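You operate a simulated robot arm through the tools that you are given. There is no shell and no other tool. Be economical: measure what you need, move in short steps, check, and stop when the job is done.

Carry out the task below with a simulated robot arm. There is one attempt and no reset: what you move stays moved.

TASK
Put two of the dark blue relays from the top of the blue bench on the top of the black bench. Pull the left bench drawer open. Any order will do.

Only the result counts: the job must be done as asked and must still hold three seconds after the hand-in. Knocking over, shifting, dropping, spilling or breaking anything else fails it.

THE ROBOT
A 6-joint arm with a fingered hand on a trunk, on a base that drives. Base frame: it is fixed to the floor where the robot stands at the start and does not move with it; the origin is under the middle of the robot, x ahead of it, y to its left, z up; the surface under the hand at the start is at about z = 0.78. Lengths are in m, angles in degrees, forces in N, time in s.
With the tool pointing down near the work surface it reaches from about 0.32 to 0.74 m from the robot's upright axis, wherever it stands. Its first joint turns from -166.0 to 166.0 degrees. Places, roughly: dark blue relay (4x4x4 cm) [0.5, -0.1, 0.8]; left bench drawer [3.3, -6.4, 0.7]; top of the black bench [-1.8, -1, 0.8]. Payload 4 kg.
Tool frame: the origin (TCP) lies between the finger pads and is the grasp point; the fingertips stand 0.026 m ahead of it; z points along the fingers, y is the line along which they close. Largest opening 0.148 m; the body of the gripper starts 0.073 m behind the TCP. The gripper is a hand of 3 fingers: y runs from the thumb to the fingers, the wrist lies at [0, 0, -0.239] in the tool frame, and closing takes about 1.5 s.
Orientation is told as [roll, pitch, yaw] about the base's x, y, z axes, in that order, counted from this pose: with the fingers straight down and closing along the base's y, the tool's x points along the base's -x, its y along +y and its z along -z.

THE INTERFACE
- The arm moves only by the tool move_arm. Its argument "motion" is a list of rows, each an object (a shift or turn left out is 0, a gripper value left out holds the last) with "delta_pos": the shift along the base's x, y, z in cm, a list of three; "rotation": the turn, a rotation vector about the base's x, y, z in rad, a list of three. In form: [{"delta_pos": [tx, ty, tz], "rotation": [rx, ry, rz]}, ...]. A call has 1 to 20 rows; each row is the pose to reach, as a shift and turn from the pose commanded when the call began. "hand" is the gripper command, from -1 (shut) to 1 (fully open), values between in proportion, set as the call begins (left out, the last holds). A row lasts 0.2 s, in which the tool goes at most 0.05 m and 8.6 degrees; a call with a longer step from one row to the next is refused whole, and so is a gripper value outside its range. A pose out of reach is approached as far as the arm can. The call stops where the force on the tool passes 40 N (or 10 N more than at its start, if that is more) or the arm is blocked; 0.2 s more then pass. The fingers move at their own pace (about 0.153 m/s each) and stop on an object; they squeeze with about 29 N. The grip force told is the motor's: it shows also when the fingers shut on nothing. Time passes only in rows, and 0.2 s behind the last, so rows that repeat a pose let the fingers close. It gives the time, the measured TCP pose, the force on the tool (base axes), the opening and the grip force at its end, in the units of the frame above (readings bear some noise), with the torque about the TCP (base axes, N m) and any sound that the robot's microphone picked up.
- Cameras (640 x 400 px; columns grow to the right, rows downward): "scene" is now at [0.0107, 0.1465, 1.4331]; the picture's right is [-0.24, -0.97, 0.00], its down [-0.59, 0.14, -0.80] and it looks along [0.77, -0.19, -0.61] (base axes); focal length 260 px, centre (320, 200). "wrist" rides on the gripper at [0.068, -0.039, -0.09] in the tool frame; the picture's right is [0.50, 0.87, 0.00], its down [-0.66, 0.38, -0.65] and it looks along [-0.57, 0.33, 0.76] (tool axes); focal length 222 px, centre (320, 200). There is no depth. A picture from a camera that has moved, and an enlarged one, comes with that camera's place and axes in the base frame and with its lens. The place of the scene camera against the robot may be out by one fixed shift of up to 0.025 m in any direction.
- grab_frame(camera): a new picture of that camera. No time passes.
- lift_body(by): slides the trunk up (or, below 0, down) by that many m; the arm and the scene camera ride with it, the base frame stays. It gives what a move gives, with no picture.
- base_move(legs): drives the robot by 1 to 6 legs, each [ahead, left, turn to the left] in m, m and degrees, along the robot's own axes; the way and the turn of a leg run together, so that a leg with both is an arc; at most 1.5 m and 180 degrees a leg. The arm and the cameras ride along, it lands a little off, and it stops where it bumps. It gives what a move gives.
- grasp_type(shape): the hand has 3 fingers and takes this shape, open, in about a second: jaw (thumb against the fingers, like two jaws); tri (thumb and two fingers); tip (a fingertip pinch); poke (one finger out to press); point (the index stretched); flat (the hand flat); cup (the hand cupped); fist (a fist). The gripper value then closes the fingers along that shape, each until it touches; the sizes above hold for jaw. It gives what a move gives, with no picture.
- head_to(pan, tilt): turns the head with the scene camera to pan (to the left, within 155 degrees either way) and tilt (down, from -29 to 69), counted from straight ahead of the robot. It gives what a move gives.
- inspect(camera, box): a new picture of the part [left, top, right, bottom] of that camera's present view, enlarged. No time passes.
- close_job(): hands the job in; it is judged then, once.

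Work in short steps. Places have to be worked out from the pictures, the camera data and where the tool is seen: move nearer, look again, correct. Check each grasp and each placing, and mend what went wrong. You have 165 turns and 108 pictures in all, those below and enlarged ones among them. Open the gripper and draw the arm clear of the work before you hand the job in, unless the task says otherwise; then end with one line.

The tools are called after ">>>" as name(argument=value, ...) on one line, values as JSON. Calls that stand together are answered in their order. move_arm: Moves the arm, as the interface text tells. Its arguments: {"type":"object","properties":{"motion":{"type":"array","items":{"type":"object","properties":{"delta_pos":{"type":"array","items":{"type":"number"}},"rotation":{"type":"array","items":{"type":"number"}}}}},"hand":{"type":"number"}},"required":["motion"]} The other tools are called the same way: lift_body (by) slides the trunk up or down; grasp_type (shape) gives the hand a shape; base_move (legs) drives the base; head_to (pan, tilt) turns the head that bears the scene camera; grab_frame (camera) takes a picture; inspect (camera, box) takes an enlarged picture of a part of a camera's view; close_job () hands the job in.

At the start:

```text
time_s: 0.0
ee_pos: [0.5124, 0.0369, 1.0761]
orientation: [-0.1, 0.0, -0.1]
wrist_force: [0.4, 0.2, -0.9]
torque: [0.01, 0.03, 0.0]
gripper_width: 0.1478
gripper_force: 0.0
shape: jaw
trunk travel left (down, up): [-0.375, 0.215]
robot x, y, heading: [-0.002, -0.0014, -0.0]
head pan, tilt: [-13.7, 37.3]
```

scene: 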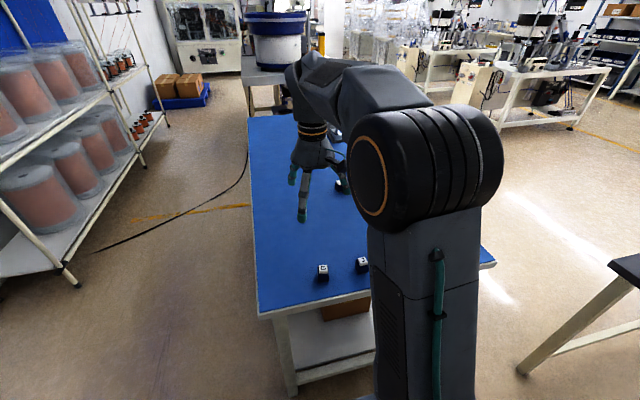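
wrist: 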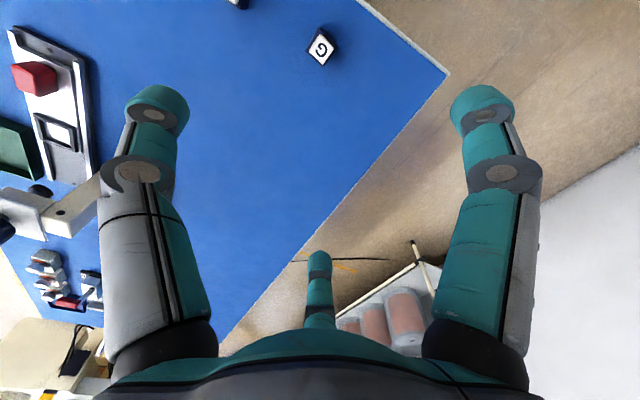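

The blue bench lies ahead, and two small cubes show at about (0.48, 0.02) and (0.47, -0.09). I'll enlarge both views to identify the dark blue relays and the layout.

>>> inspect(camera="scene", box=[240, 110, 400, 310])

>>> inspect(camera="wrist", box=[200, 0, 460, 120])

```text
2.00 times, centred on (320, 210) of scene
camera zoom: at [0.0107, 0.1465, 1.4331], right [-0.24, -0.97, 0.0], down [-0.59, 0.14, -0.8], along [0.77, -0.19, -0.61], focal length 520 px, centre (320, 180)
```

zoom: 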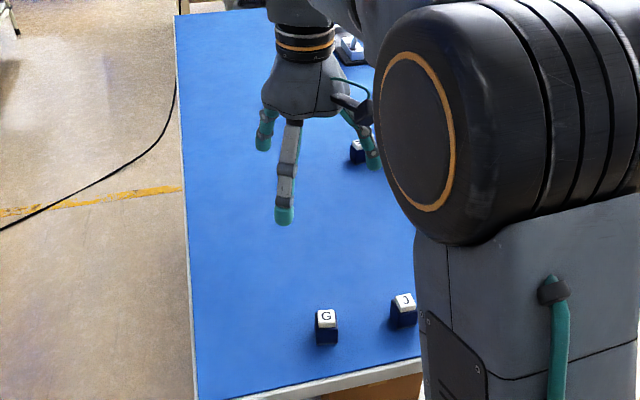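

```text
2.46 times, centred on (330, 60) of wrist
camera zoom: at [0.444, -0.0025, 1.1667], right [-0.5, 0.87, 0.0], down [0.66, 0.38, 0.65], along [0.57, 0.33, -0.76], focal length 547 px, centre (295, 545)
```

zoom: 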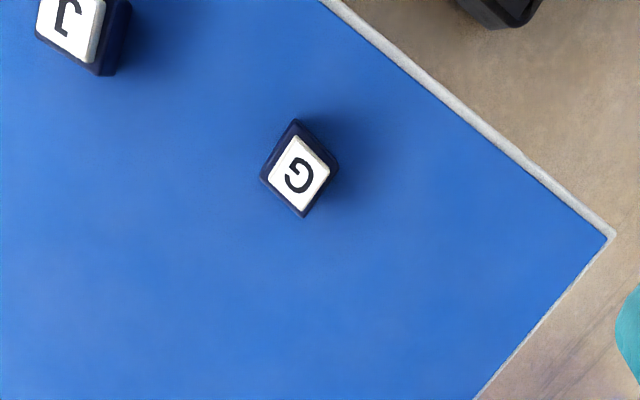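

Relay G is at about (0.478, 0.020), yawed about -12°, and J is at (0.48, -0.10). I'll descend above G with a half-open hand and check with the wrist camera.

>>> move_arm(hand=0.2, motion=[{"delta_pos": [-1.2, -0.6, -4], "rotation": [0, 0, -0.1]}, {"delta_pos": [-2.4, -1.2, -8], "rotation": [0, 0, -0.2]}, {"delta_pos": [-3.4, -1.7, -11], "rotation": [0, 0, -0.21]}, {"delta_pos": [-3.4, -1.7, -14], "rotation": [0, 0, -0.21]}, {"delta_pos": [-3.4, -1.7, -14], "rotation": [0, 0, -0.21]}])

>>> grab_frame(camera="wrist")

>>> inspect(camera="scene", box=[240, 170, 400, 310])

```text
time_s: 1.2
ee_pos: [0.4775, 0.0227, 0.934]
orientation: [0.1, 0.0, -12.1]
wrist_force: [0.0, -0.4, 0.0]
torque: [-0.01, 0.01, -0.02]
gripper_width: 0.0892
gripper_force: 0.2
shape: jaw
trunk travel left (down, up): [-0.375, 0.215]
robot x, y, heading: [-0.0004, -0.004, 0.1]
head pan, tilt: [-13.7, 37.3]
```

```text
103 pictures are left
camera wrist: at [0.4034, -0.0031, 1.0254], right [-0.31, 0.95, 0.0], down [0.72, 0.23, 0.65], along [0.62, 0.2, -0.76], focal length 222 px, centre (320, 200)
```

wrist: 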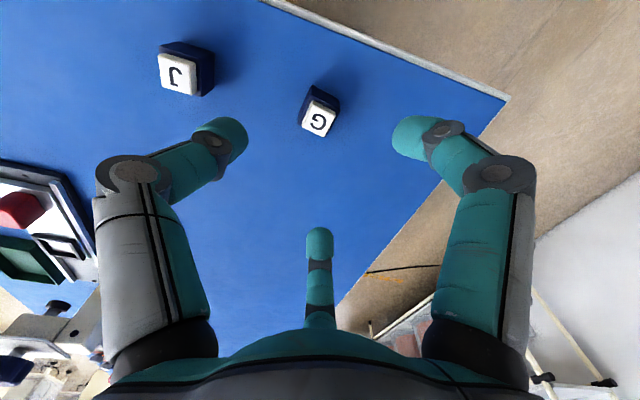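

```text
2.86 times, centred on (320, 240) of scene
camera zoom: at [0.0109, 0.1465, 1.4331], right [-0.24, -0.97, 0.0], down [-0.59, 0.14, -0.8], along [0.77, -0.19, -0.61], focal length 743 px, centre (320, 86)
```

zoom: 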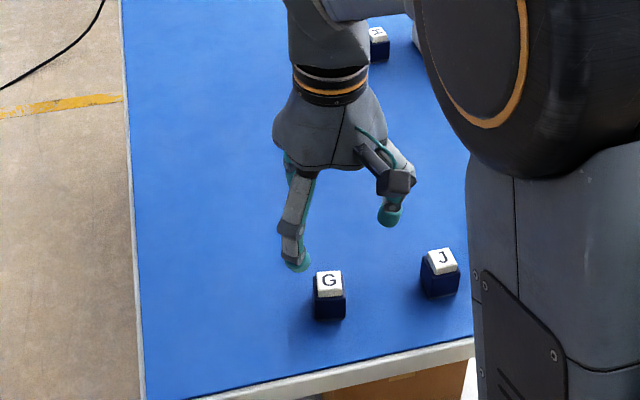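

G's centre computes to (0.480, 0.019), which agrees with before. I'll zoom in once to get its yaw.

>>> inspect(camera="wrist", box=[270, 75, 370, 150])

```text
5.33 times, centred on (320, 112) of wrist
camera zoom: at [0.4034, -0.0031, 1.0254], right [-0.31, 0.95, 0.0], down [0.72, 0.23, 0.65], along [0.62, 0.2, -0.76], focal length 1185 px, centre (320, 667)
```

zoom: 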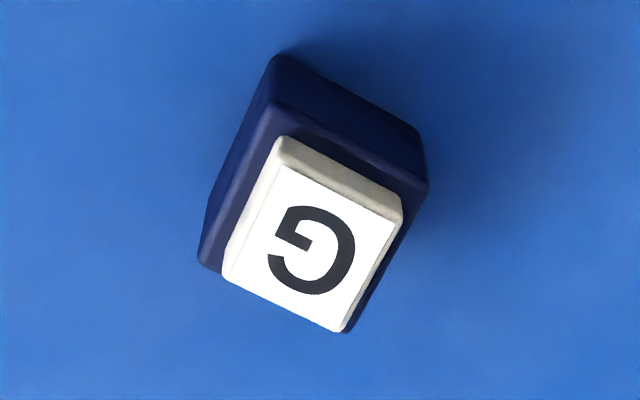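

Yaw is about -11°, which matches the tool. I'll descend to z of about 0.813 and close.

>>> move_arm(motion=[{"delta_pos": [0.2, -0.2, -4]}, {"delta_pos": [0.2, -0.2, -8]}, {"delta_pos": [0.2, -0.2, -11]}, {"delta_pos": [0.2, -0.2, -12.1]}, {"delta_pos": [0.2, -0.2, -12.1]}])

>>> grab_frame(camera="wrist")

```text
time_s: 2.4
ee_pos: [0.4809, 0.0201, 0.8156]
orientation: [0.0, 0.0, -12.0]
wrist_force: [-0.1, 0.3, -0.3]
torque: [-0.02, 0.0, -0.01]
gripper_width: 0.0893
gripper_force: 0.0
shape: jaw
trunk travel left (down, up): [-0.375, 0.215]
robot x, y, heading: [0.0016, -0.0033, 0.0]
head pan, tilt: [-13.7, 37.3]
```

```text
100 pictures are left
camera wrist: at [0.4061, -0.005, 0.9064], right [-0.31, 0.95, 0.0], down [0.72, 0.23, 0.65], along [0.62, 0.2, -0.76], focal length 222 px, centre (320, 200)
```

wrist: 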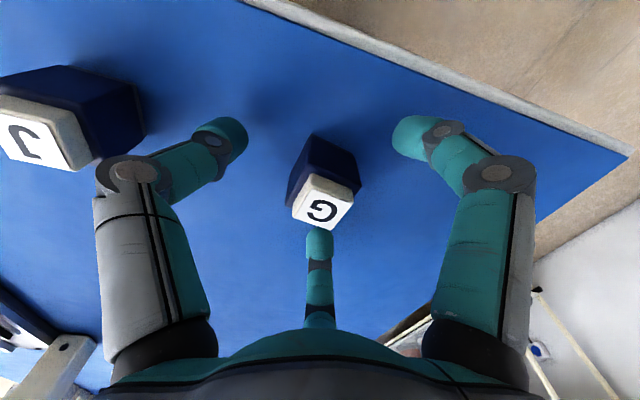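

The TCP is at (0.481, 0.020, 0.816), centred around the relay. I'll close gently and look.

>>> move_arm(hand=-1, motion=[{"delta_pos": [0, 0, 0]}, {"delta_pos": [0, 0, 0]}, {"delta_pos": [0, 0, 0]}, {"delta_pos": [0, 0, 0]}, {"delta_pos": [0, 0, 0]}, {"delta_pos": [0, 0, 0]}, {"delta_pos": [0, 0, 0]}])

>>> grab_frame(camera="wrist")

```text
time_s: 4.0
ee_pos: [0.4817, 0.0193, 0.8161]
orientation: [0.0, 0.1, -11.9]
wrist_force: [0.1, 0.7, -0.6]
torque: [-0.02, 0.01, -0.03]
gripper_width: 0.0294
gripper_force: 29.4
shape: jaw
trunk travel left (down, up): [-0.375, 0.215]
robot x, y, heading: [-0.0014, 0.0015, 0.1]
head pan, tilt: [-13.7, 37.3]
```

```text
99 pictures are left
camera wrist: at [0.4061, -0.005, 0.9066], right [-0.31, 0.95, 0.0], down [0.72, 0.23, 0.65], along [0.62, 0.2, -0.76], focal length 222 px, centre (320, 200)
```

wrist: 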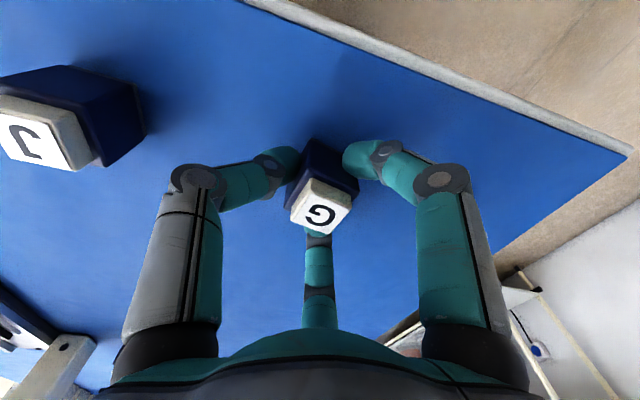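

The fingers stopped at 2.9 cm with full force, on the relay. I'll lift and check.

>>> move_arm(motion=[{"delta_pos": [0, 0, 2]}, {"delta_pos": [0, 0, 5]}, {"delta_pos": [0, 0, 9]}, {"delta_pos": [0, 0, 13]}, {"delta_pos": [0, 0, 17]}, {"delta_pos": [0, 0, 21]}])

>>> grab_frame(camera="wrist")

>>> head_to(pan=-150, tilt=20)

>>> grab_frame(camera="scene")

```text
time_s: 5.4
ee_pos: [0.4824, 0.018, 1.0262]
orientation: [0.0, 0.0, -12.0]
wrist_force: [-0.5, 0.2, -1.5]
torque: [0.04, 0.01, -0.02]
gripper_width: 0.0291
gripper_force: 29.0
shape: jaw
trunk travel left (down, up): [-0.375, 0.215]
robot x, y, heading: [0.0032, 0.0045, 0.1]
head pan, tilt: [-13.7, 37.3]
```

```text
98 pictures are left
camera wrist: at [0.407, -0.0067, 1.1174], right [-0.31, 0.95, 0.0], down [0.72, 0.23, 0.65], along [0.62, 0.2, -0.76], focal length 222 px, centre (320, 200)
```

wrist: 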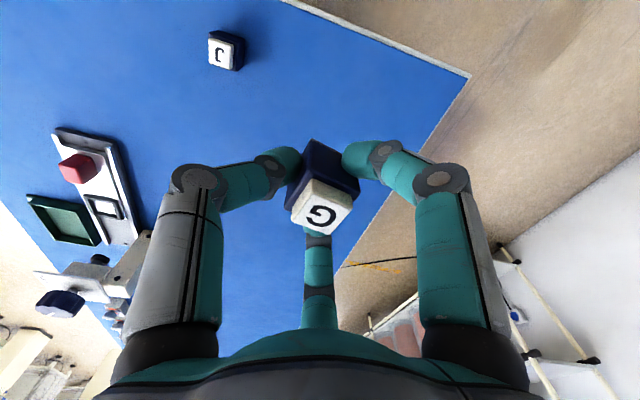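

```text
time_s: 7.6
ee_pos: [0.4827, 0.0181, 1.0258]
orientation: [0.0, 0.1, -12.0]
wrist_force: [-0.2, 0.6, -1.0]
torque: [-0.01, 0.02, 0.02]
gripper_width: 0.029
gripper_force: 29.3
shape: jaw
trunk travel left (down, up): [-0.375, 0.215]
robot x, y, heading: [-0.0013, -0.0027, -0.4]
head pan, tilt: [-150.0, 20.0]
```

```text
97 pictures are left
camera scene: at [-0.1542, 0.1205, 1.4605], right [-0.5, 0.87, 0.0], down [0.3, 0.17, -0.94], along [-0.81, -0.47, -0.34], focal length 260 px, centre (320, 200)
```

scene: 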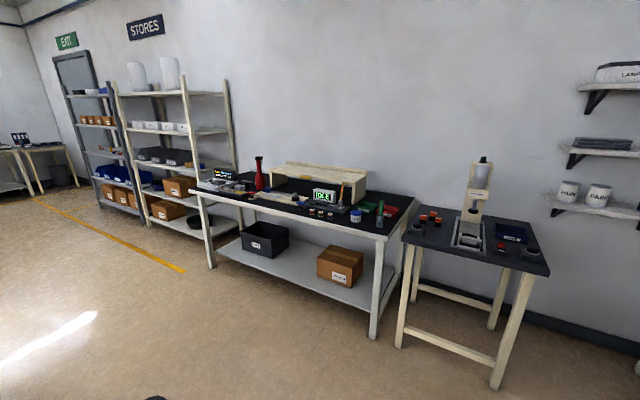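

The relay is held. The point (-1.8, -1, 0.8) projects onto the long black-topped bench, so I'll look at that top closely for free space.

>>> inspect(camera="scene", box=[180, 140, 420, 290])

>>> inspect(camera="scene", box=[280, 170, 420, 258])

```text
2.67 times, centred on (300, 215) of scene
camera zoom: at [-0.1542, 0.1205, 1.4605], right [-0.5, 0.87, 0.0], down [0.3, 0.17, -0.94], along [-0.81, -0.47, -0.34], focal length 693 px, centre (373, 160)
```

zoom: 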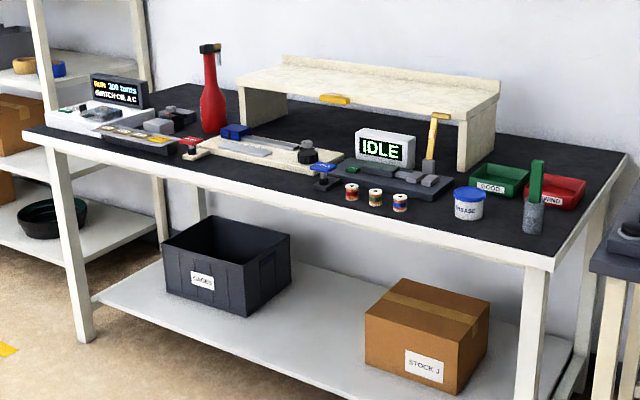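

```text
4.55 times, centred on (350, 214) of scene
camera zoom: at [-0.1542, 0.1205, 1.4605], right [-0.5, 0.87, 0.0], down [0.3, 0.17, -0.94], along [-0.81, -0.47, -0.34], focal length 1182 px, centre (184, 136)
```

zoom: 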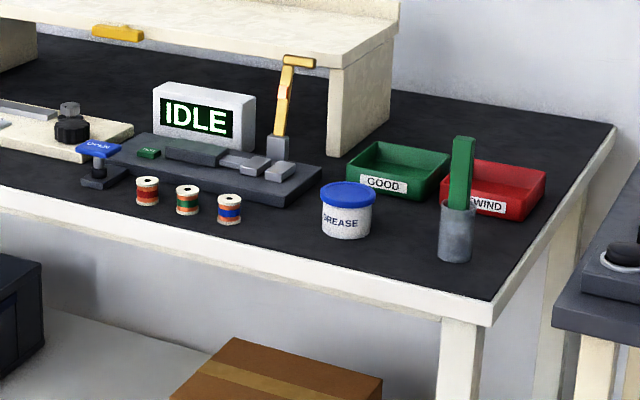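

The black bench's front edge is near x = -1.42, spanning y from -1.92 to -0.18. There is a clear front strip around (-1.48, -0.9 to -1.2). Something dark stands to the robot's right near (0.3, -0.9), so I'll look there before driving.

>>> head_to(pan=-85, tilt=35)

>>> grab_frame(camera="scene")

```text
time_s: 8.9
ee_pos: [0.4834, 0.0187, 1.0254]
orientation: [0.1, -0.1, -12.0]
wrist_force: [0.3, 0.2, -0.8]
torque: [0.02, 0.02, -0.01]
gripper_width: 0.0291
gripper_force: 29.2
shape: jaw
trunk travel left (down, up): [-0.375, 0.215]
robot x, y, heading: [-0.0003, 0.0027, 0.0]
head pan, tilt: [-85.0, 35.0]
```

```text
94 pictures are left
camera scene: at [-0.0659, 0.0793, 1.4367], right [-1.0, -0.09, 0.0], down [-0.05, 0.57, -0.82], along [0.07, -0.82, -0.57], focal length 260 px, centre (320, 200)
```

scene: 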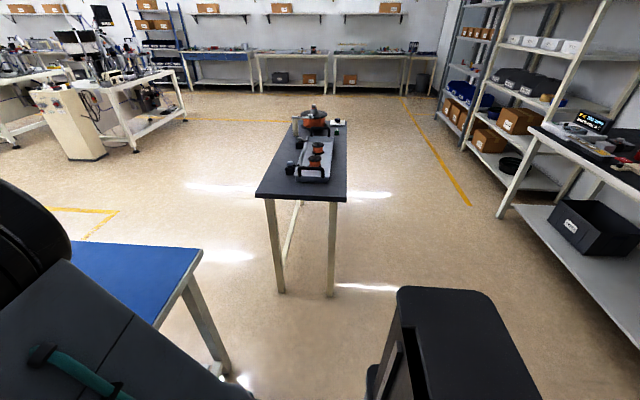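

The table on the right spans x from -0.09 to 0.26 beyond y = -0.87. I'll back up 0.6 m, turn 180°, then slide left along -y to face the black bench's free strip.

>>> base_move(legs=[[-0.6, 0, 0], [0, 0, 180], [0, 1.03, 0]])

>>> head_to(pan=0, tilt=37)

>>> grab_frame(camera="scene")

>>> grab_frame(camera="wrist")

```text
time_s: 24.7
ee_pos: [-1.0233, -1.0715, 1.0269]
orientation: [0.0, 0.0, 171.4]
wrist_force: [0.4, 0.4, 0.0]
torque: [0.02, -0.01, 0.04]
gripper_width: 0.0286
gripper_force: 29.4
shape: jaw
trunk travel left (down, up): [-0.375, 0.215]
robot x, y, heading: [-0.5418, -1.0212, -176.2]
head pan, tilt: [-85.0, 35.0]
```

```text
time_s: 26.2
ee_pos: [-1.0225, -1.0716, 1.0262]
orientation: [0.1, 0.0, 171.4]
wrist_force: [0.2, -0.5, -0.3]
torque: [-0.01, 0.0, 0.02]
gripper_width: 0.0286
gripper_force: 29.1
shape: jaw
trunk travel left (down, up): [-0.375, 0.215]
robot x, y, heading: [-0.5442, -1.0252, -176.3]
head pan, tilt: [0.0, 37.0]
```

```text
93 pictures are left
camera scene: at [-0.5741, -1.1807, 1.4336], right [-0.06, 1.0, 0.0], down [0.6, 0.04, -0.8], along [-0.8, -0.05, -0.6], focal length 260 px, centre (320, 200)
```

scene: 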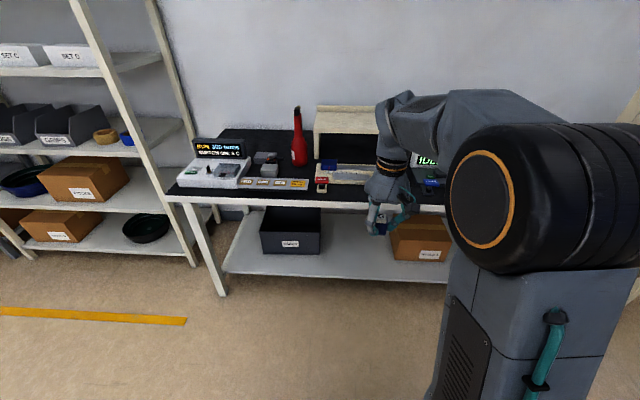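

```text
92 pictures are left
camera wrist: at [-0.9526, -1.0435, 1.1169], right [0.37, -0.93, 0.0], down [-0.7, -0.28, 0.65], along [-0.61, -0.24, -0.76], focal length 222 px, centre (320, 200)
```

wrist: 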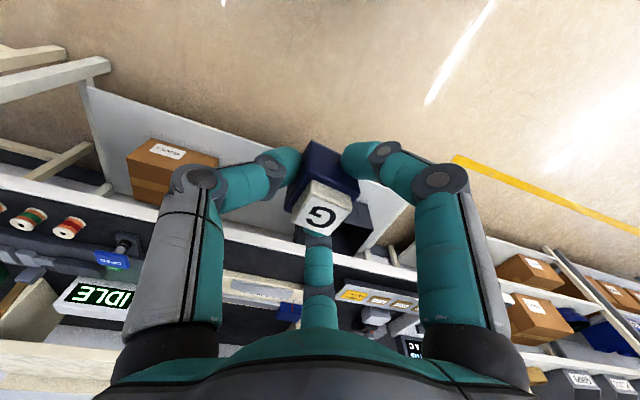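

The black bench is ahead, with its front edge near x = -1.38 and the strip clear between the clamp (y -0.8) and the red part. I'll square up and move 0.36 m closer.

>>> base_move(legs=[[0.36, 0, -3.7]])

>>> grab_frame(camera="scene")

>>> grab_frame(camera="wrist")

```text
time_s: 28.6
ee_pos: [-1.3837, -1.0479, 1.0262]
orientation: [0.0, 0.0, 167.5]
wrist_force: [-0.3, 0.1, -0.7]
torque: [0.02, 0.01, -0.01]
gripper_width: 0.0285
gripper_force: 29.4
shape: jaw
trunk travel left (down, up): [-0.375, 0.215]
robot x, y, heading: [-0.9031, -1.0353, 179.6]
head pan, tilt: [0.0, 37.0]
```

```text
91 pictures are left
camera scene: at [-0.9432, -1.1886, 1.4336], right [0.01, 1.0, 0.0], down [0.6, 0.0, -0.8], along [-0.8, 0.01, -0.6], focal length 260 px, centre (320, 200)
```

scene: 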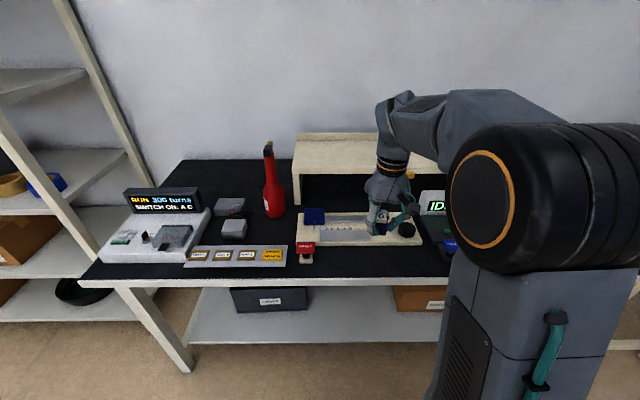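

```text
90 pictures are left
camera wrist: at [-1.3109, -1.0248, 1.1169], right [0.3, -0.95, 0.0], down [-0.72, -0.23, 0.65], along [-0.62, -0.2, -0.76], focal length 222 px, centre (320, 200)
```

wrist: 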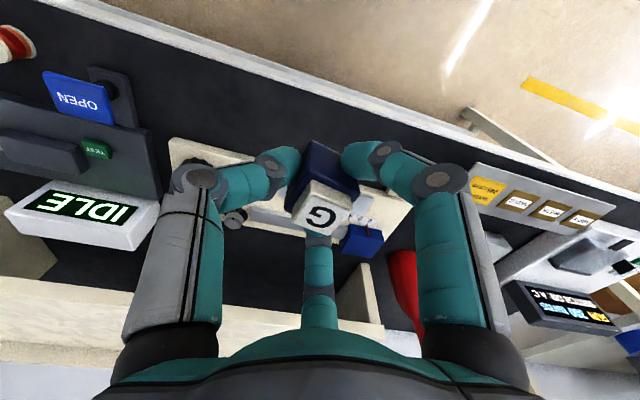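

The free strip runs x from -1.395 to -1.52. I'll set the relay at (-1.447, -0.985), descending first to about 2 cm above contact.

>>> move_arm(motion=[{"delta_pos": [-3, 3, 0]}, {"delta_pos": [-6.3, 6.2, 0]}, {"delta_pos": [-6.3, 6.2, -4.5]}, {"delta_pos": [-6.3, 6.2, -9]}, {"delta_pos": [-6.3, 6.2, -13.5]}, {"delta_pos": [-6.3, 6.2, -16.5]}, {"delta_pos": [-6.3, 6.2, -18]}, {"delta_pos": [-6.3, 6.2, -18]}])

>>> grab_frame(camera="wrist")

>>> inspect(camera="scene", box=[280, 150, 460, 290])

```text
time_s: 30.4
ee_pos: [-1.4457, -0.9856, 0.846]
orientation: [0.0, -0.1, 167.4]
wrist_force: [-0.8, 0.1, -0.4]
torque: [0.05, 0.01, -0.01]
gripper_width: 0.0285
gripper_force: 28.8
shape: jaw
trunk travel left (down, up): [-0.375, 0.215]
robot x, y, heading: [-0.9002, -1.0316, 179.4]
head pan, tilt: [0.0, 37.0]
```

```text
89 pictures are left
camera wrist: at [-1.3742, -0.9617, 0.9368], right [0.3, -0.95, 0.0], down [-0.72, -0.23, 0.65], along [-0.62, -0.2, -0.76], focal length 222 px, centre (320, 200)
```

wrist: 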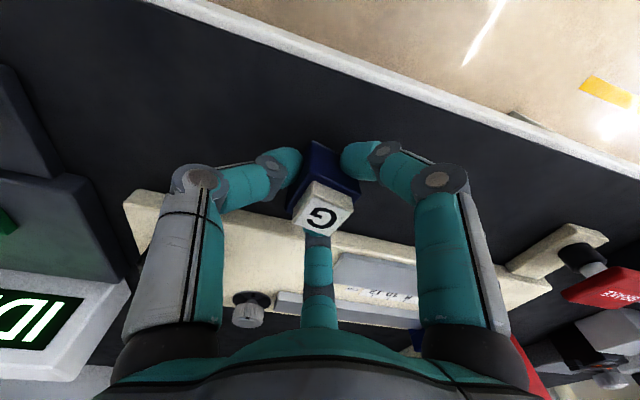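

```text
2.86 times, centred on (370, 220) of scene
camera zoom: at [-0.9434, -1.1886, 1.4336], right [0.01, 1.0, 0.0], down [0.6, 0.0, -0.8], along [-0.8, 0.01, -0.6], focal length 743 px, centre (177, 143)
```

zoom: 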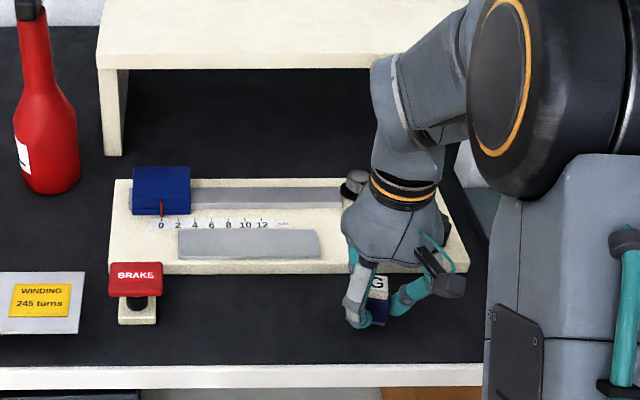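

There is good clearance. I'll lower in fine steps and watch for contact force.

>>> move_arm(motion=[{"delta_pos": [0.3, 0, -1]}, {"delta_pos": [0.3, 0, -2]}, {"delta_pos": [0.3, 0, -2.4]}, {"delta_pos": [0.3, 0, -2.6]}])

>>> inspect(camera="scene", box=[360, 205, 430, 255])

```text
time_s: 31.1
ee_pos: [-1.4457, -0.9837, 0.8313]
orientation: [0.1, -0.9, 167.4]
wrist_force: [6.6, 1.3, 28.9]
torque: [0.01, -0.14, 0.01]
gripper_width: 0.0316
gripper_force: 29.4
shape: jaw
trunk travel left (down, up): [-0.375, 0.215]
robot x, y, heading: [-0.9034, -1.0292, 179.4]
head pan, tilt: [0.0, 37.0]
stopped in row 3: the force on the tool passed its limit at 50 N (the readings are from after the stop); the commanded pose is now the measured one
```

```text
8.00 times, centred on (395, 230) of scene
camera zoom: at [-0.9404, -1.1886, 1.4339], right [0.01, 1.0, 0.0], down [0.6, -0.01, -0.8], along [-0.8, 0.01, -0.6], focal length 2080 px, centre (-280, -40)
```

zoom: 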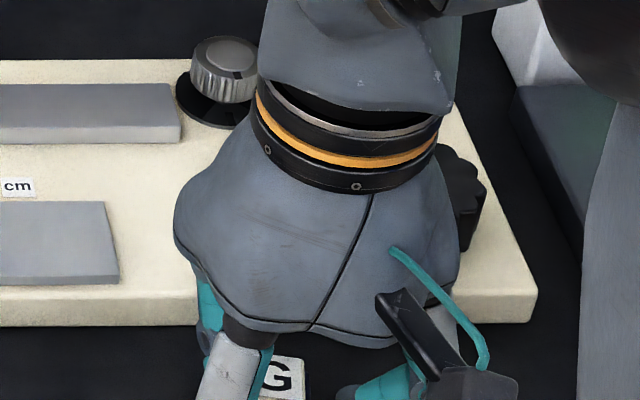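

It touched down at z of about 0.831. I'll relieve the pressure a little and open modestly.

>>> move_arm(motion=[{"delta_pos": [0, 0, 0.2]}, {"delta_pos": [0, 0, 0.2]}])

>>> move_arm(hand=-0.1, motion=[{"delta_pos": [0, 0, 0]}, {"delta_pos": [0, 0, 0]}, {"delta_pos": [0, 0, 0]}, {"delta_pos": [0, 0, 0]}])

>>> grab_frame(camera="wrist")

```text
time_s: 31.7
ee_pos: [-1.4445, -0.9839, 0.8314]
orientation: [0.0, -0.8, 167.3]
wrist_force: [2.2, 2.4, 25.5]
torque: [0.05, -0.02, 0.03]
gripper_width: 0.0312
gripper_force: 29.1
shape: jaw
trunk travel left (down, up): [-0.375, 0.215]
robot x, y, heading: [-0.9005, -1.0313, 179.4]
head pan, tilt: [0.0, 37.0]
```

```text
time_s: 32.7
ee_pos: [-1.4464, -0.984, 0.8286]
orientation: [0.0, -0.7, 167.4]
wrist_force: [-0.4, 0.5, -1.0]
torque: [-0.01, -0.02, 0.02]
gripper_width: 0.0659
gripper_force: 0.0
shape: jaw
trunk travel left (down, up): [-0.375, 0.215]
robot x, y, heading: [-0.9054, -1.0343, 179.4]
head pan, tilt: [0.0, 37.0]
```

```text
86 pictures are left
camera wrist: at [-1.372, -0.9612, 0.9197], right [0.3, -0.95, 0.0], down [-0.72, -0.23, 0.66], along [-0.63, -0.19, -0.75], focal length 222 px, centre (320, 200)
```

wrist: 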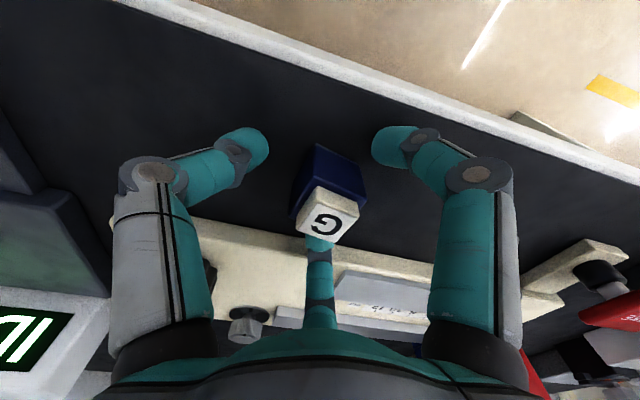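

It is released and standing upright. I'll lift straight up, then look at it.

>>> move_arm(motion=[{"delta_pos": [0, 0, 3]}, {"delta_pos": [0, 0, 7]}, {"delta_pos": [0, 0, 11]}, {"delta_pos": [0, 0, 15]}, {"delta_pos": [0, 0, 20]}, {"delta_pos": [0, 0, 22]}])

>>> grab_frame(camera="wrist")

```text
time_s: 34.1
ee_pos: [-1.4463, -0.984, 1.0488]
orientation: [0.0, -0.7, 167.5]
wrist_force: [-0.4, -0.6, -0.8]
torque: [-0.01, -0.01, -0.03]
gripper_width: 0.066
gripper_force: 0.1
shape: jaw
trunk travel left (down, up): [-0.375, 0.215]
robot x, y, heading: [-0.9033, -1.0326, 179.6]
head pan, tilt: [0.0, 37.0]
```

```text
85 pictures are left
camera wrist: at [-1.3732, -0.9623, 1.1397], right [0.3, -0.95, 0.0], down [-0.72, -0.23, 0.66], along [-0.63, -0.19, -0.75], focal length 222 px, centre (320, 200)
```

wrist: 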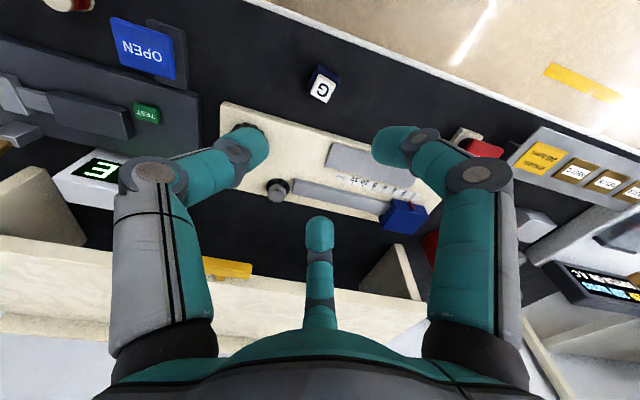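

G stands on the black bench. I'll return the way I came and check before approaching the blue bench.

>>> base_move(legs=[[-0.36, 0, 0], [0, -1.03, 0], [0, 0, 180]])

>>> grab_frame(camera="scene")

```text
time_s: 48.8
ee_pos: [-0.001, -0.0159, 1.0499]
orientation: [0.0, -0.5, -10.1]
wrist_force: [0.0, -0.5, -0.4]
torque: [0.0, 0.07, -0.02]
gripper_width: 0.0662
gripper_force: 0.0
shape: jaw
trunk travel left (down, up): [-0.375, 0.215]
robot x, y, heading: [-0.5468, 0.0121, 2.1]
head pan, tilt: [0.0, 37.0]
```

```text
84 pictures are left
camera scene: at [-0.54, 0.177, 1.4336], right [0.03, -1.0, 0.0], down [-0.6, -0.02, -0.8], along [0.8, 0.03, -0.6], focal length 260 px, centre (320, 200)
```

scene: 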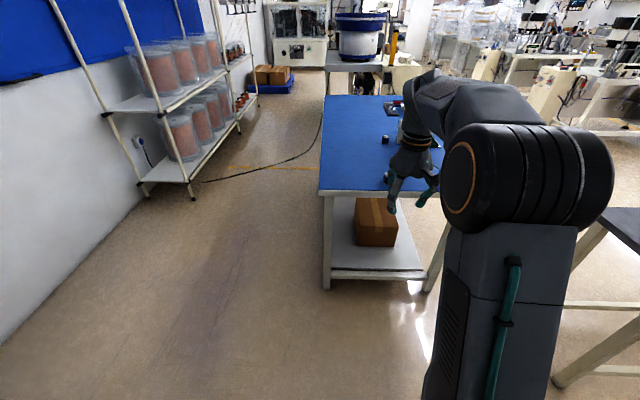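

Heading is 2.1°, so I'll drive 0.53 m ahead while turning that out.

>>> base_move(legs=[[0.53, 0, -2.1]])

>>> grab_frame(camera="wrist")

```text
time_s: 51.8
ee_pos: [0.52, -0.0313, 1.0503]
orientation: [0.1, -0.6, -12.4]
wrist_force: [-0.2, 0.2, -0.5]
torque: [0.01, 0.0, -0.01]
gripper_width: 0.066
gripper_force: 0.0
shape: jaw
trunk travel left (down, up): [-0.375, 0.215]
robot x, y, heading: [-0.027, 0.0176, -0.3]
head pan, tilt: [0.0, 37.0]
```

```text
83 pictures are left
camera wrist: at [0.4438, -0.0552, 1.1392], right [-0.3, 0.95, 0.0], down [0.72, 0.23, 0.66], along [0.63, 0.2, -0.75], focal length 222 px, centre (320, 200)
```

wrist: 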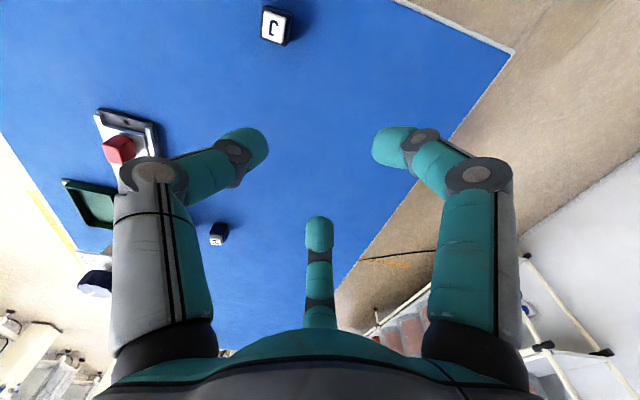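

J is at about (0.477, -0.098). I'll move above it and zoom in for its yaw.

>>> move_arm(hand=0.1, motion=[{"delta_pos": [-2, -3, -2]}, {"delta_pos": [-4.3, -6.7, -4], "rotation": [0, 0.01, 0]}, {"delta_pos": [-4.3, -6.7, -8], "rotation": [0, 0.01, 0]}, {"delta_pos": [-4.3, -6.7, -12], "rotation": [0, 0.01, 0]}, {"delta_pos": [-4.3, -6.7, -12], "rotation": [0, 0.01, 0]}])

>>> inspect(camera="wrist", box=[270, 75, 370, 150])

```text
time_s: 53.0
ee_pos: [0.4786, -0.0981, 0.928]
orientation: [-0.1, 0.0, -12.4]
wrist_force: [-0.3, 0.0, -0.2]
torque: [0.03, 0.0, -0.01]
gripper_width: 0.0808
gripper_force: 0.1
shape: jaw
trunk travel left (down, up): [-0.375, 0.215]
robot x, y, heading: [-0.0218, 0.0163, -0.5]
head pan, tilt: [0.0, 37.0]
```

```text
5.33 times, centred on (320, 112) of wrist
camera zoom: at [0.4028, -0.1223, 1.0199], right [-0.3, 0.95, 0.0], down [0.72, 0.23, 0.65], along [0.62, 0.2, -0.76], focal length 1185 px, centre (320, 667)
```

zoom: 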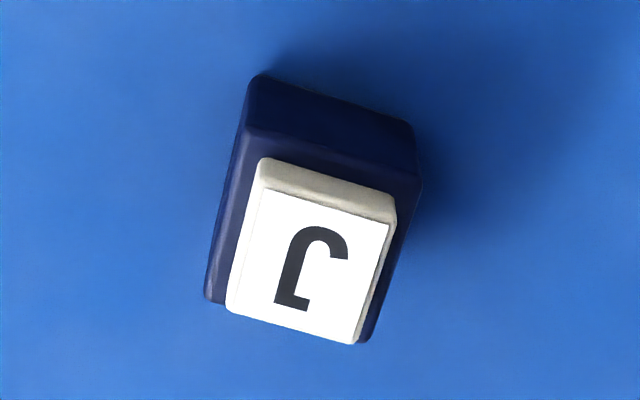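

J's yaw is about +1° and its centre is (0.479, -0.099). I'll turn the tool +13° and descend.

>>> move_arm(motion=[{"delta_pos": [0.1, -0.1, 0], "rotation": [0, 0, 0.12]}, {"delta_pos": [0.1, -0.1, -1], "rotation": [0, 0, 0.235]}, {"delta_pos": [0.1, -0.1, -5], "rotation": [0, 0, 0.235]}, {"delta_pos": [0.1, -0.1, -9], "rotation": [0, 0, 0.235]}, {"delta_pos": [0.1, -0.1, -11.2], "rotation": [0, 0, 0.235]}, {"delta_pos": [0.1, -0.1, -11.2], "rotation": [0, 0, 0.235]}])

>>> grab_frame(camera="wrist")

```text
time_s: 54.4
ee_pos: [0.4786, -0.0984, 0.8165]
orientation: [-0.2, 0.0, 0.9]
wrist_force: [0.7, 0.5, 0.7]
torque: [0.0, -0.01, 0.01]
gripper_width: 0.0807
gripper_force: 0.0
shape: jaw
trunk travel left (down, up): [-0.375, 0.215]
robot x, y, heading: [-0.0285, 0.0161, -0.5]
head pan, tilt: [0.0, 37.0]
```

```text
81 pictures are left
camera wrist: at [0.4102, -0.1403, 0.9071], right [-0.52, 0.86, 0.0], down [0.65, 0.39, 0.65], along [0.56, 0.34, -0.76], focal length 222 px, centre (320, 200)
```

wrist: 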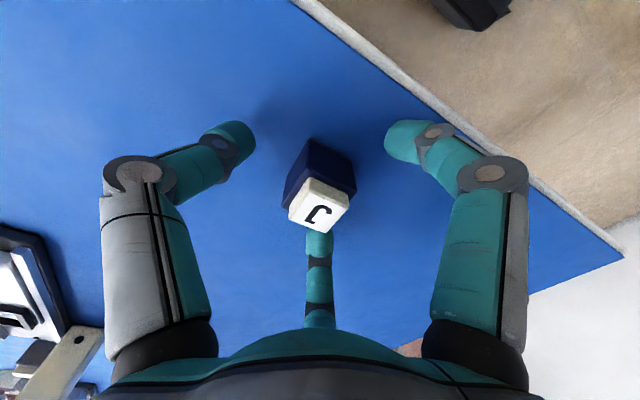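

It is centred, so I'll close and lift.

>>> move_arm(hand=-1, motion=[{"delta_pos": [0, 0, 0]}, {"delta_pos": [0, 0, 0]}, {"delta_pos": [0, 0, 0]}, {"delta_pos": [0, 0, 0]}, {"delta_pos": [0, 0, 0]}, {"delta_pos": [0, 0, 0]}, {"delta_pos": [0, 0, 0]}])

>>> move_arm(motion=[{"delta_pos": [0, 0, 2]}, {"delta_pos": [0, 0, 5]}, {"delta_pos": [0, 0, 9]}, {"delta_pos": [0, 0, 13]}, {"delta_pos": [0, 0, 17]}, {"delta_pos": [0, 0, 21]}])

>>> grab_frame(camera="wrist")

```text
time_s: 56.0
ee_pos: [0.4784, -0.1, 0.8167]
orientation: [-0.1, 0.0, 1.0]
wrist_force: [0.0, 0.0, -0.2]
torque: [0.01, -0.01, 0.0]
gripper_width: 0.0295
gripper_force: 29.0
shape: jaw
trunk travel left (down, up): [-0.375, 0.215]
robot x, y, heading: [-0.0283, 0.0166, -0.5]
head pan, tilt: [0.0, 37.0]
```

```text
time_s: 57.4
ee_pos: [0.4779, -0.0991, 1.0282]
orientation: [0.0, 0.0, 1.1]
wrist_force: [-0.2, 0.1, -1.0]
torque: [0.0, -0.01, 0.02]
gripper_width: 0.0293
gripper_force: 29.6
shape: jaw
trunk travel left (down, up): [-0.375, 0.215]
robot x, y, heading: [-0.0215, 0.018, -0.2]
head pan, tilt: [0.0, 37.0]
```

```text
80 pictures are left
camera wrist: at [0.4098, -0.1401, 1.1189], right [-0.52, 0.86, 0.0], down [0.65, 0.39, 0.65], along [0.56, 0.34, -0.76], focal length 222 px, centre (320, 200)
```

wrist: 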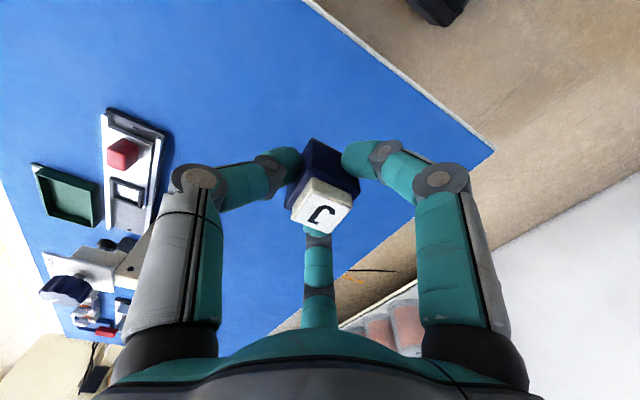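

J is held. I'll follow the same route, going slightly further along -y so that J goes beside G.

>>> base_move(legs=[[-0.55, 0, 0], [0, 0, 177.5], [0, 1.13, 0]])

>>> grab_frame(camera="scene")

```text
time_s: 73.2
ee_pos: [-1.1203, -0.9563, 1.028]
orientation: [-0.1, 0.0, 178.5]
wrist_force: [1.2, 0.1, -0.8]
torque: [-0.01, -0.02, 0.01]
gripper_width: 0.0289
gripper_force: 28.8
shape: jaw
trunk travel left (down, up): [-0.375, 0.215]
robot x, y, heading: [-0.621, -1.0942, 177.2]
head pan, tilt: [0.0, 37.0]
```

```text
79 pictures are left
camera scene: at [-0.6715, -1.2483, 1.4336], right [0.05, 1.0, 0.0], down [0.6, -0.03, -0.8], along [-0.8, 0.04, -0.6], focal length 260 px, centre (320, 200)
```

scene: 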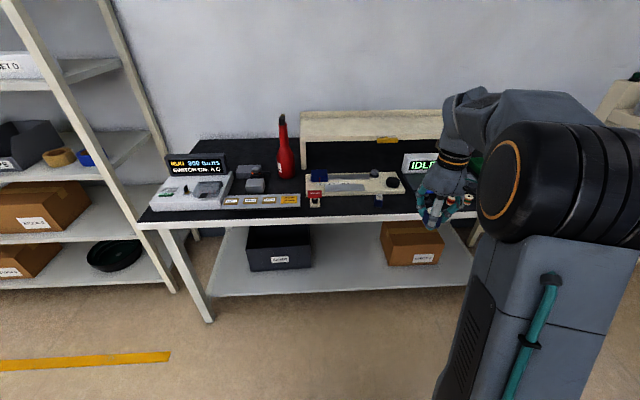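

I'll close in with 0.28 ahead, 0.06 left and +2.5°.

>>> base_move(legs=[[0.27, 0.06, 2.5]])

>>> grab_frame(camera="wrist")

>>> grab_frame(camera="scene")

```text
time_s: 75.1
ee_pos: [-1.4009, -1.0307, 1.0277]
orientation: [-0.1, 0.0, -178.9]
wrist_force: [-0.1, 0.1, -1.0]
torque: [0.02, 0.0, -0.02]
gripper_width: 0.0288
gripper_force: 29.7
shape: jaw
trunk travel left (down, up): [-0.375, 0.215]
robot x, y, heading: [-0.8983, -1.1437, 179.8]
head pan, tilt: [0.0, 37.0]
```

```text
78 pictures are left
camera wrist: at [-1.3354, -0.9917, 1.1185], right [0.52, -0.86, 0.0], down [-0.65, -0.39, 0.65], along [-0.56, -0.34, -0.76], focal length 222 px, centre (320, 200)
```

wrist: 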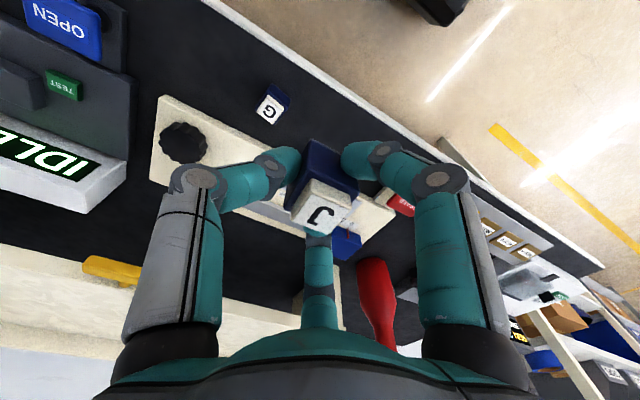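

```text
77 pictures are left
camera scene: at [-0.9385, -1.3017, 1.4336], right [0.01, 1.0, 0.0], down [0.6, 0.0, -0.8], along [-0.8, 0.0, -0.6], focal length 260 px, centre (320, 200)
```

scene: 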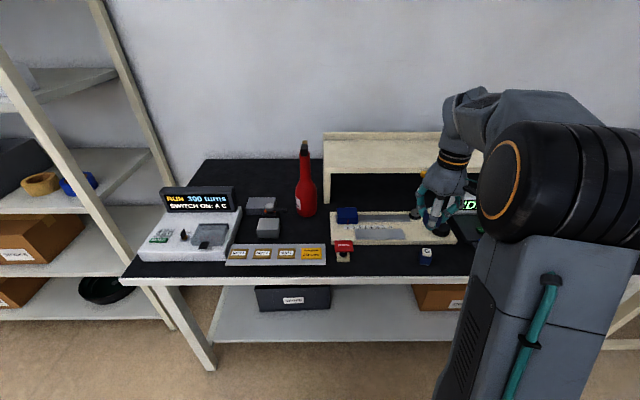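

G stands at (-1.447, -0.989) and the brake switch is at y of about -1.23. I'll place J at (-1.447, -1.11).

>>> move_arm(motion=[{"delta_pos": [-2.3, -4, 0]}, {"delta_pos": [-4.6, -7.9, 0]}, {"delta_pos": [-4.6, -7.9, -4.5]}, {"delta_pos": [-4.6, -7.9, -9]}, {"delta_pos": [-4.6, -7.9, -13.5]}, {"delta_pos": [-4.6, -7.9, -16.5]}, {"delta_pos": [-4.6, -7.9, -18.5]}, {"delta_pos": [-4.6, -7.9, -18.5]}])

>>> grab_frame(camera="wrist")

```text
time_s: 76.9
ee_pos: [-1.4478, -1.111, 0.8391]
orientation: [-0.2, 0.0, -178.9]
wrist_force: [-0.6, -0.7, -0.7]
torque: [0.03, 0.01, 0.03]
gripper_width: 0.0286
gripper_force: 28.7
shape: jaw
trunk travel left (down, up): [-0.375, 0.215]
robot x, y, heading: [-0.8991, -1.1464, 179.9]
head pan, tilt: [0.0, 37.0]
```

```text
76 pictures are left
camera wrist: at [-1.3822, -1.0711, 0.9309], right [0.52, -0.86, 0.0], down [-0.65, -0.39, 0.65], along [-0.56, -0.34, -0.76], focal length 222 px, centre (320, 200)
```

wrist: 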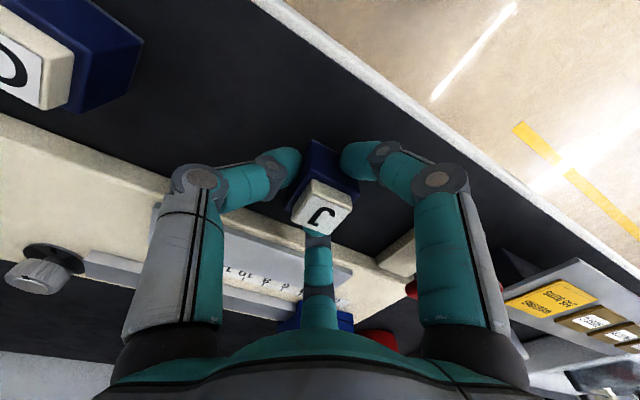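

All is clear, so I'll lower in small steps until light contact.

>>> move_arm(motion=[{"delta_pos": [0, 0, -0.25]}, {"delta_pos": [0, 0, -0.45]}, {"delta_pos": [0, 0, -0.6]}, {"delta_pos": [0, 0, -0.7]}])

```text
time_s: 77.9
ee_pos: [-1.4465, -1.1105, 0.8357]
orientation: [0.0, 0.0, -178.9]
wrist_force: [0.0, -1.2, 1.7]
torque: [-0.01, 0.02, 0.0]
gripper_width: 0.0287
gripper_force: 28.5
shape: jaw
trunk travel left (down, up): [-0.375, 0.215]
robot x, y, heading: [-0.8992, -1.1466, 179.8]
head pan, tilt: [0.0, 37.0]
```

Contact is just beginning, so I'll go slightly lower.

>>> move_arm(motion=[{"delta_pos": [0, 0, -0.1]}, {"delta_pos": [0, 0, -0.25]}, {"delta_pos": [0, 0, -0.25]}])

```text
time_s: 78.7
ee_pos: [-1.4464, -1.1093, 0.8346]
orientation: [-0.2, -0.2, -178.9]
wrist_force: [-2.1, 0.2, 18.0]
torque: [-0.08, 0.15, -0.04]
gripper_width: 0.0293
gripper_force: 29.1
shape: jaw
trunk travel left (down, up): [-0.375, 0.215]
robot x, y, heading: [-0.8975, -1.1445, 179.8]
head pan, tilt: [0.0, 37.0]
```

It's seated, so I'll release and lift straight up.

>>> move_arm(hand=-0.1, motion=[{"delta_pos": [0, 0, 0.1]}, {"delta_pos": [0, 0, 0.1]}, {"delta_pos": [0, 0, 0.1]}, {"delta_pos": [0, 0, 0.1]}])

>>> move_arm(motion=[{"delta_pos": [0, 0, 3]}, {"delta_pos": [0, 0, 7]}, {"delta_pos": [0, 0, 11]}, {"delta_pos": [0, 0, 15]}, {"delta_pos": [0, 0, 20]}, {"delta_pos": [0, 0, 22]}])

>>> grab_frame(camera="wrist")

```text
time_s: 79.7
ee_pos: [-1.4475, -1.1107, 0.8346]
orientation: [-0.1, 0.1, -178.9]
wrist_force: [0.2, -0.9, -0.3]
torque: [0.0, 0.03, 0.0]
gripper_width: 0.066
gripper_force: 0.1
shape: jaw
trunk travel left (down, up): [-0.375, 0.215]
robot x, y, heading: [-0.8976, -1.1456, 179.7]
head pan, tilt: [0.0, 37.0]
```

```text
time_s: 81.1
ee_pos: [-1.4456, -1.1117, 1.0527]
orientation: [-0.2, 0.0, -178.9]
wrist_force: [-0.1, 0.0, 0.6]
torque: [-0.03, 0.02, 0.01]
gripper_width: 0.0661
gripper_force: 0.0
shape: jaw
trunk travel left (down, up): [-0.375, 0.215]
robot x, y, heading: [-0.9003, -1.1472, 179.8]
head pan, tilt: [0.0, 37.0]
```

```text
75 pictures are left
camera wrist: at [-1.3802, -1.0713, 1.1443], right [0.52, -0.86, 0.0], down [-0.65, -0.39, 0.65], along [-0.56, -0.34, -0.76], focal length 222 px, centre (320, 200)
```

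wrist: 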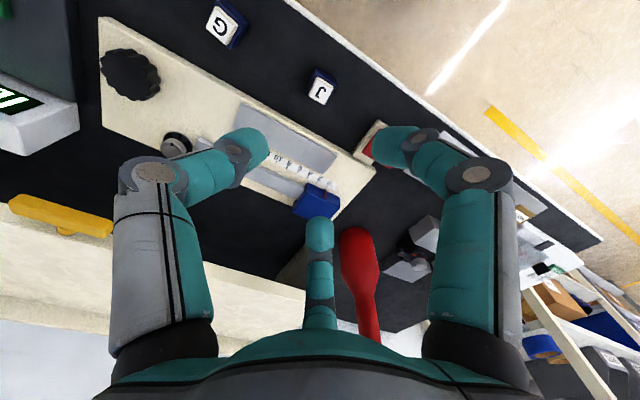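

Both relays stand on the black bench. Next is the drawer: I'll back off, turn to face -y, and look down the aisle.

>>> base_move(legs=[[-0.22, 0, 0], [0, 0, 89]])

>>> head_to(pan=15, tilt=15)

>>> grab_frame(camera="scene")

```text
time_s: 86.5
ee_pos: [-0.7345, -1.696, 1.0527]
orientation: [-0.1, 0.1, -91.2]
wrist_force: [0.1, -0.1, 0.0]
torque: [0.0, -0.01, 0.01]
gripper_width: 0.0662
gripper_force: 0.1
shape: jaw
trunk travel left (down, up): [-0.375, 0.215]
robot x, y, heading: [-0.679, -1.1503, -92.2]
head pan, tilt: [0.0, 37.0]
```

```text
time_s: 87.4
ee_pos: [-0.7342, -1.6953, 1.0536]
orientation: [-0.2, 0.0, -91.1]
wrist_force: [-0.3, 1.1, 1.1]
torque: [0.0, -0.01, 0.03]
gripper_width: 0.0662
gripper_force: 0.0
shape: jaw
trunk travel left (down, up): [-0.375, 0.215]
robot x, y, heading: [-0.674, -1.1471, -92.5]
head pan, tilt: [15.0, 15.0]
```

```text
74 pictures are left
camera scene: at [-0.5077, -1.1811, 1.4686], right [-0.98, -0.22, 0.0], down [-0.06, 0.25, -0.97], along [0.21, -0.94, -0.26], focal length 260 px, centre (320, 200)
```

scene: 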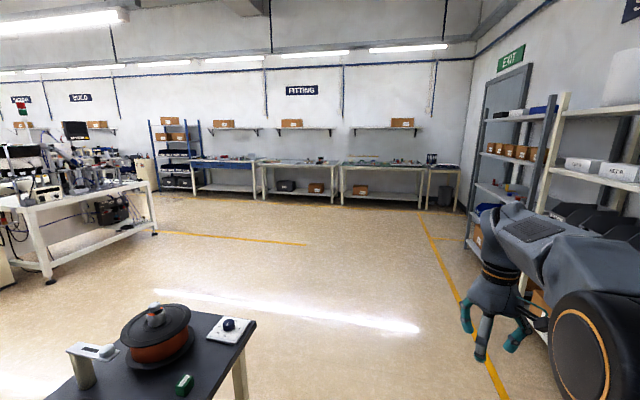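

The drawer at (3.3, -6.4, 0.7) projects onto the leftmost blue-fronted bench under "FITTING". I'll zoom in there.

>>> inspect(camera="scene", box=[180, 140, 276, 200])

>>> inspect(camera="scene", box=[140, 120, 460, 320])

```text
6.67 times, centred on (228, 170) of scene
camera zoom: at [-0.5077, -1.1811, 1.4686], right [-0.98, -0.22, 0.0], down [-0.06, 0.25, -0.97], along [0.21, -0.94, -0.26], focal length 1733 px, centre (933, 400)
```

zoom: 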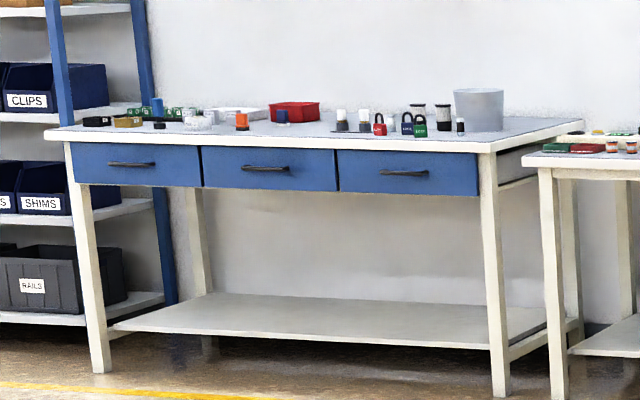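

```text
2.00 times, centred on (300, 220) of scene
camera zoom: at [-0.5077, -1.1811, 1.4686], right [-0.98, -0.22, 0.0], down [-0.06, 0.25, -0.97], along [0.21, -0.94, -0.26], focal length 520 px, centre (360, 160)
```

zoom: 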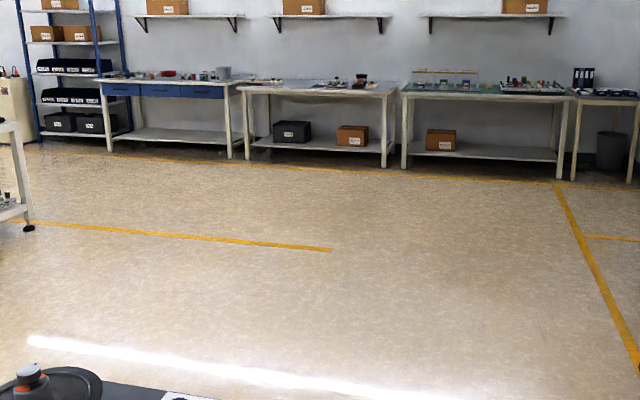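

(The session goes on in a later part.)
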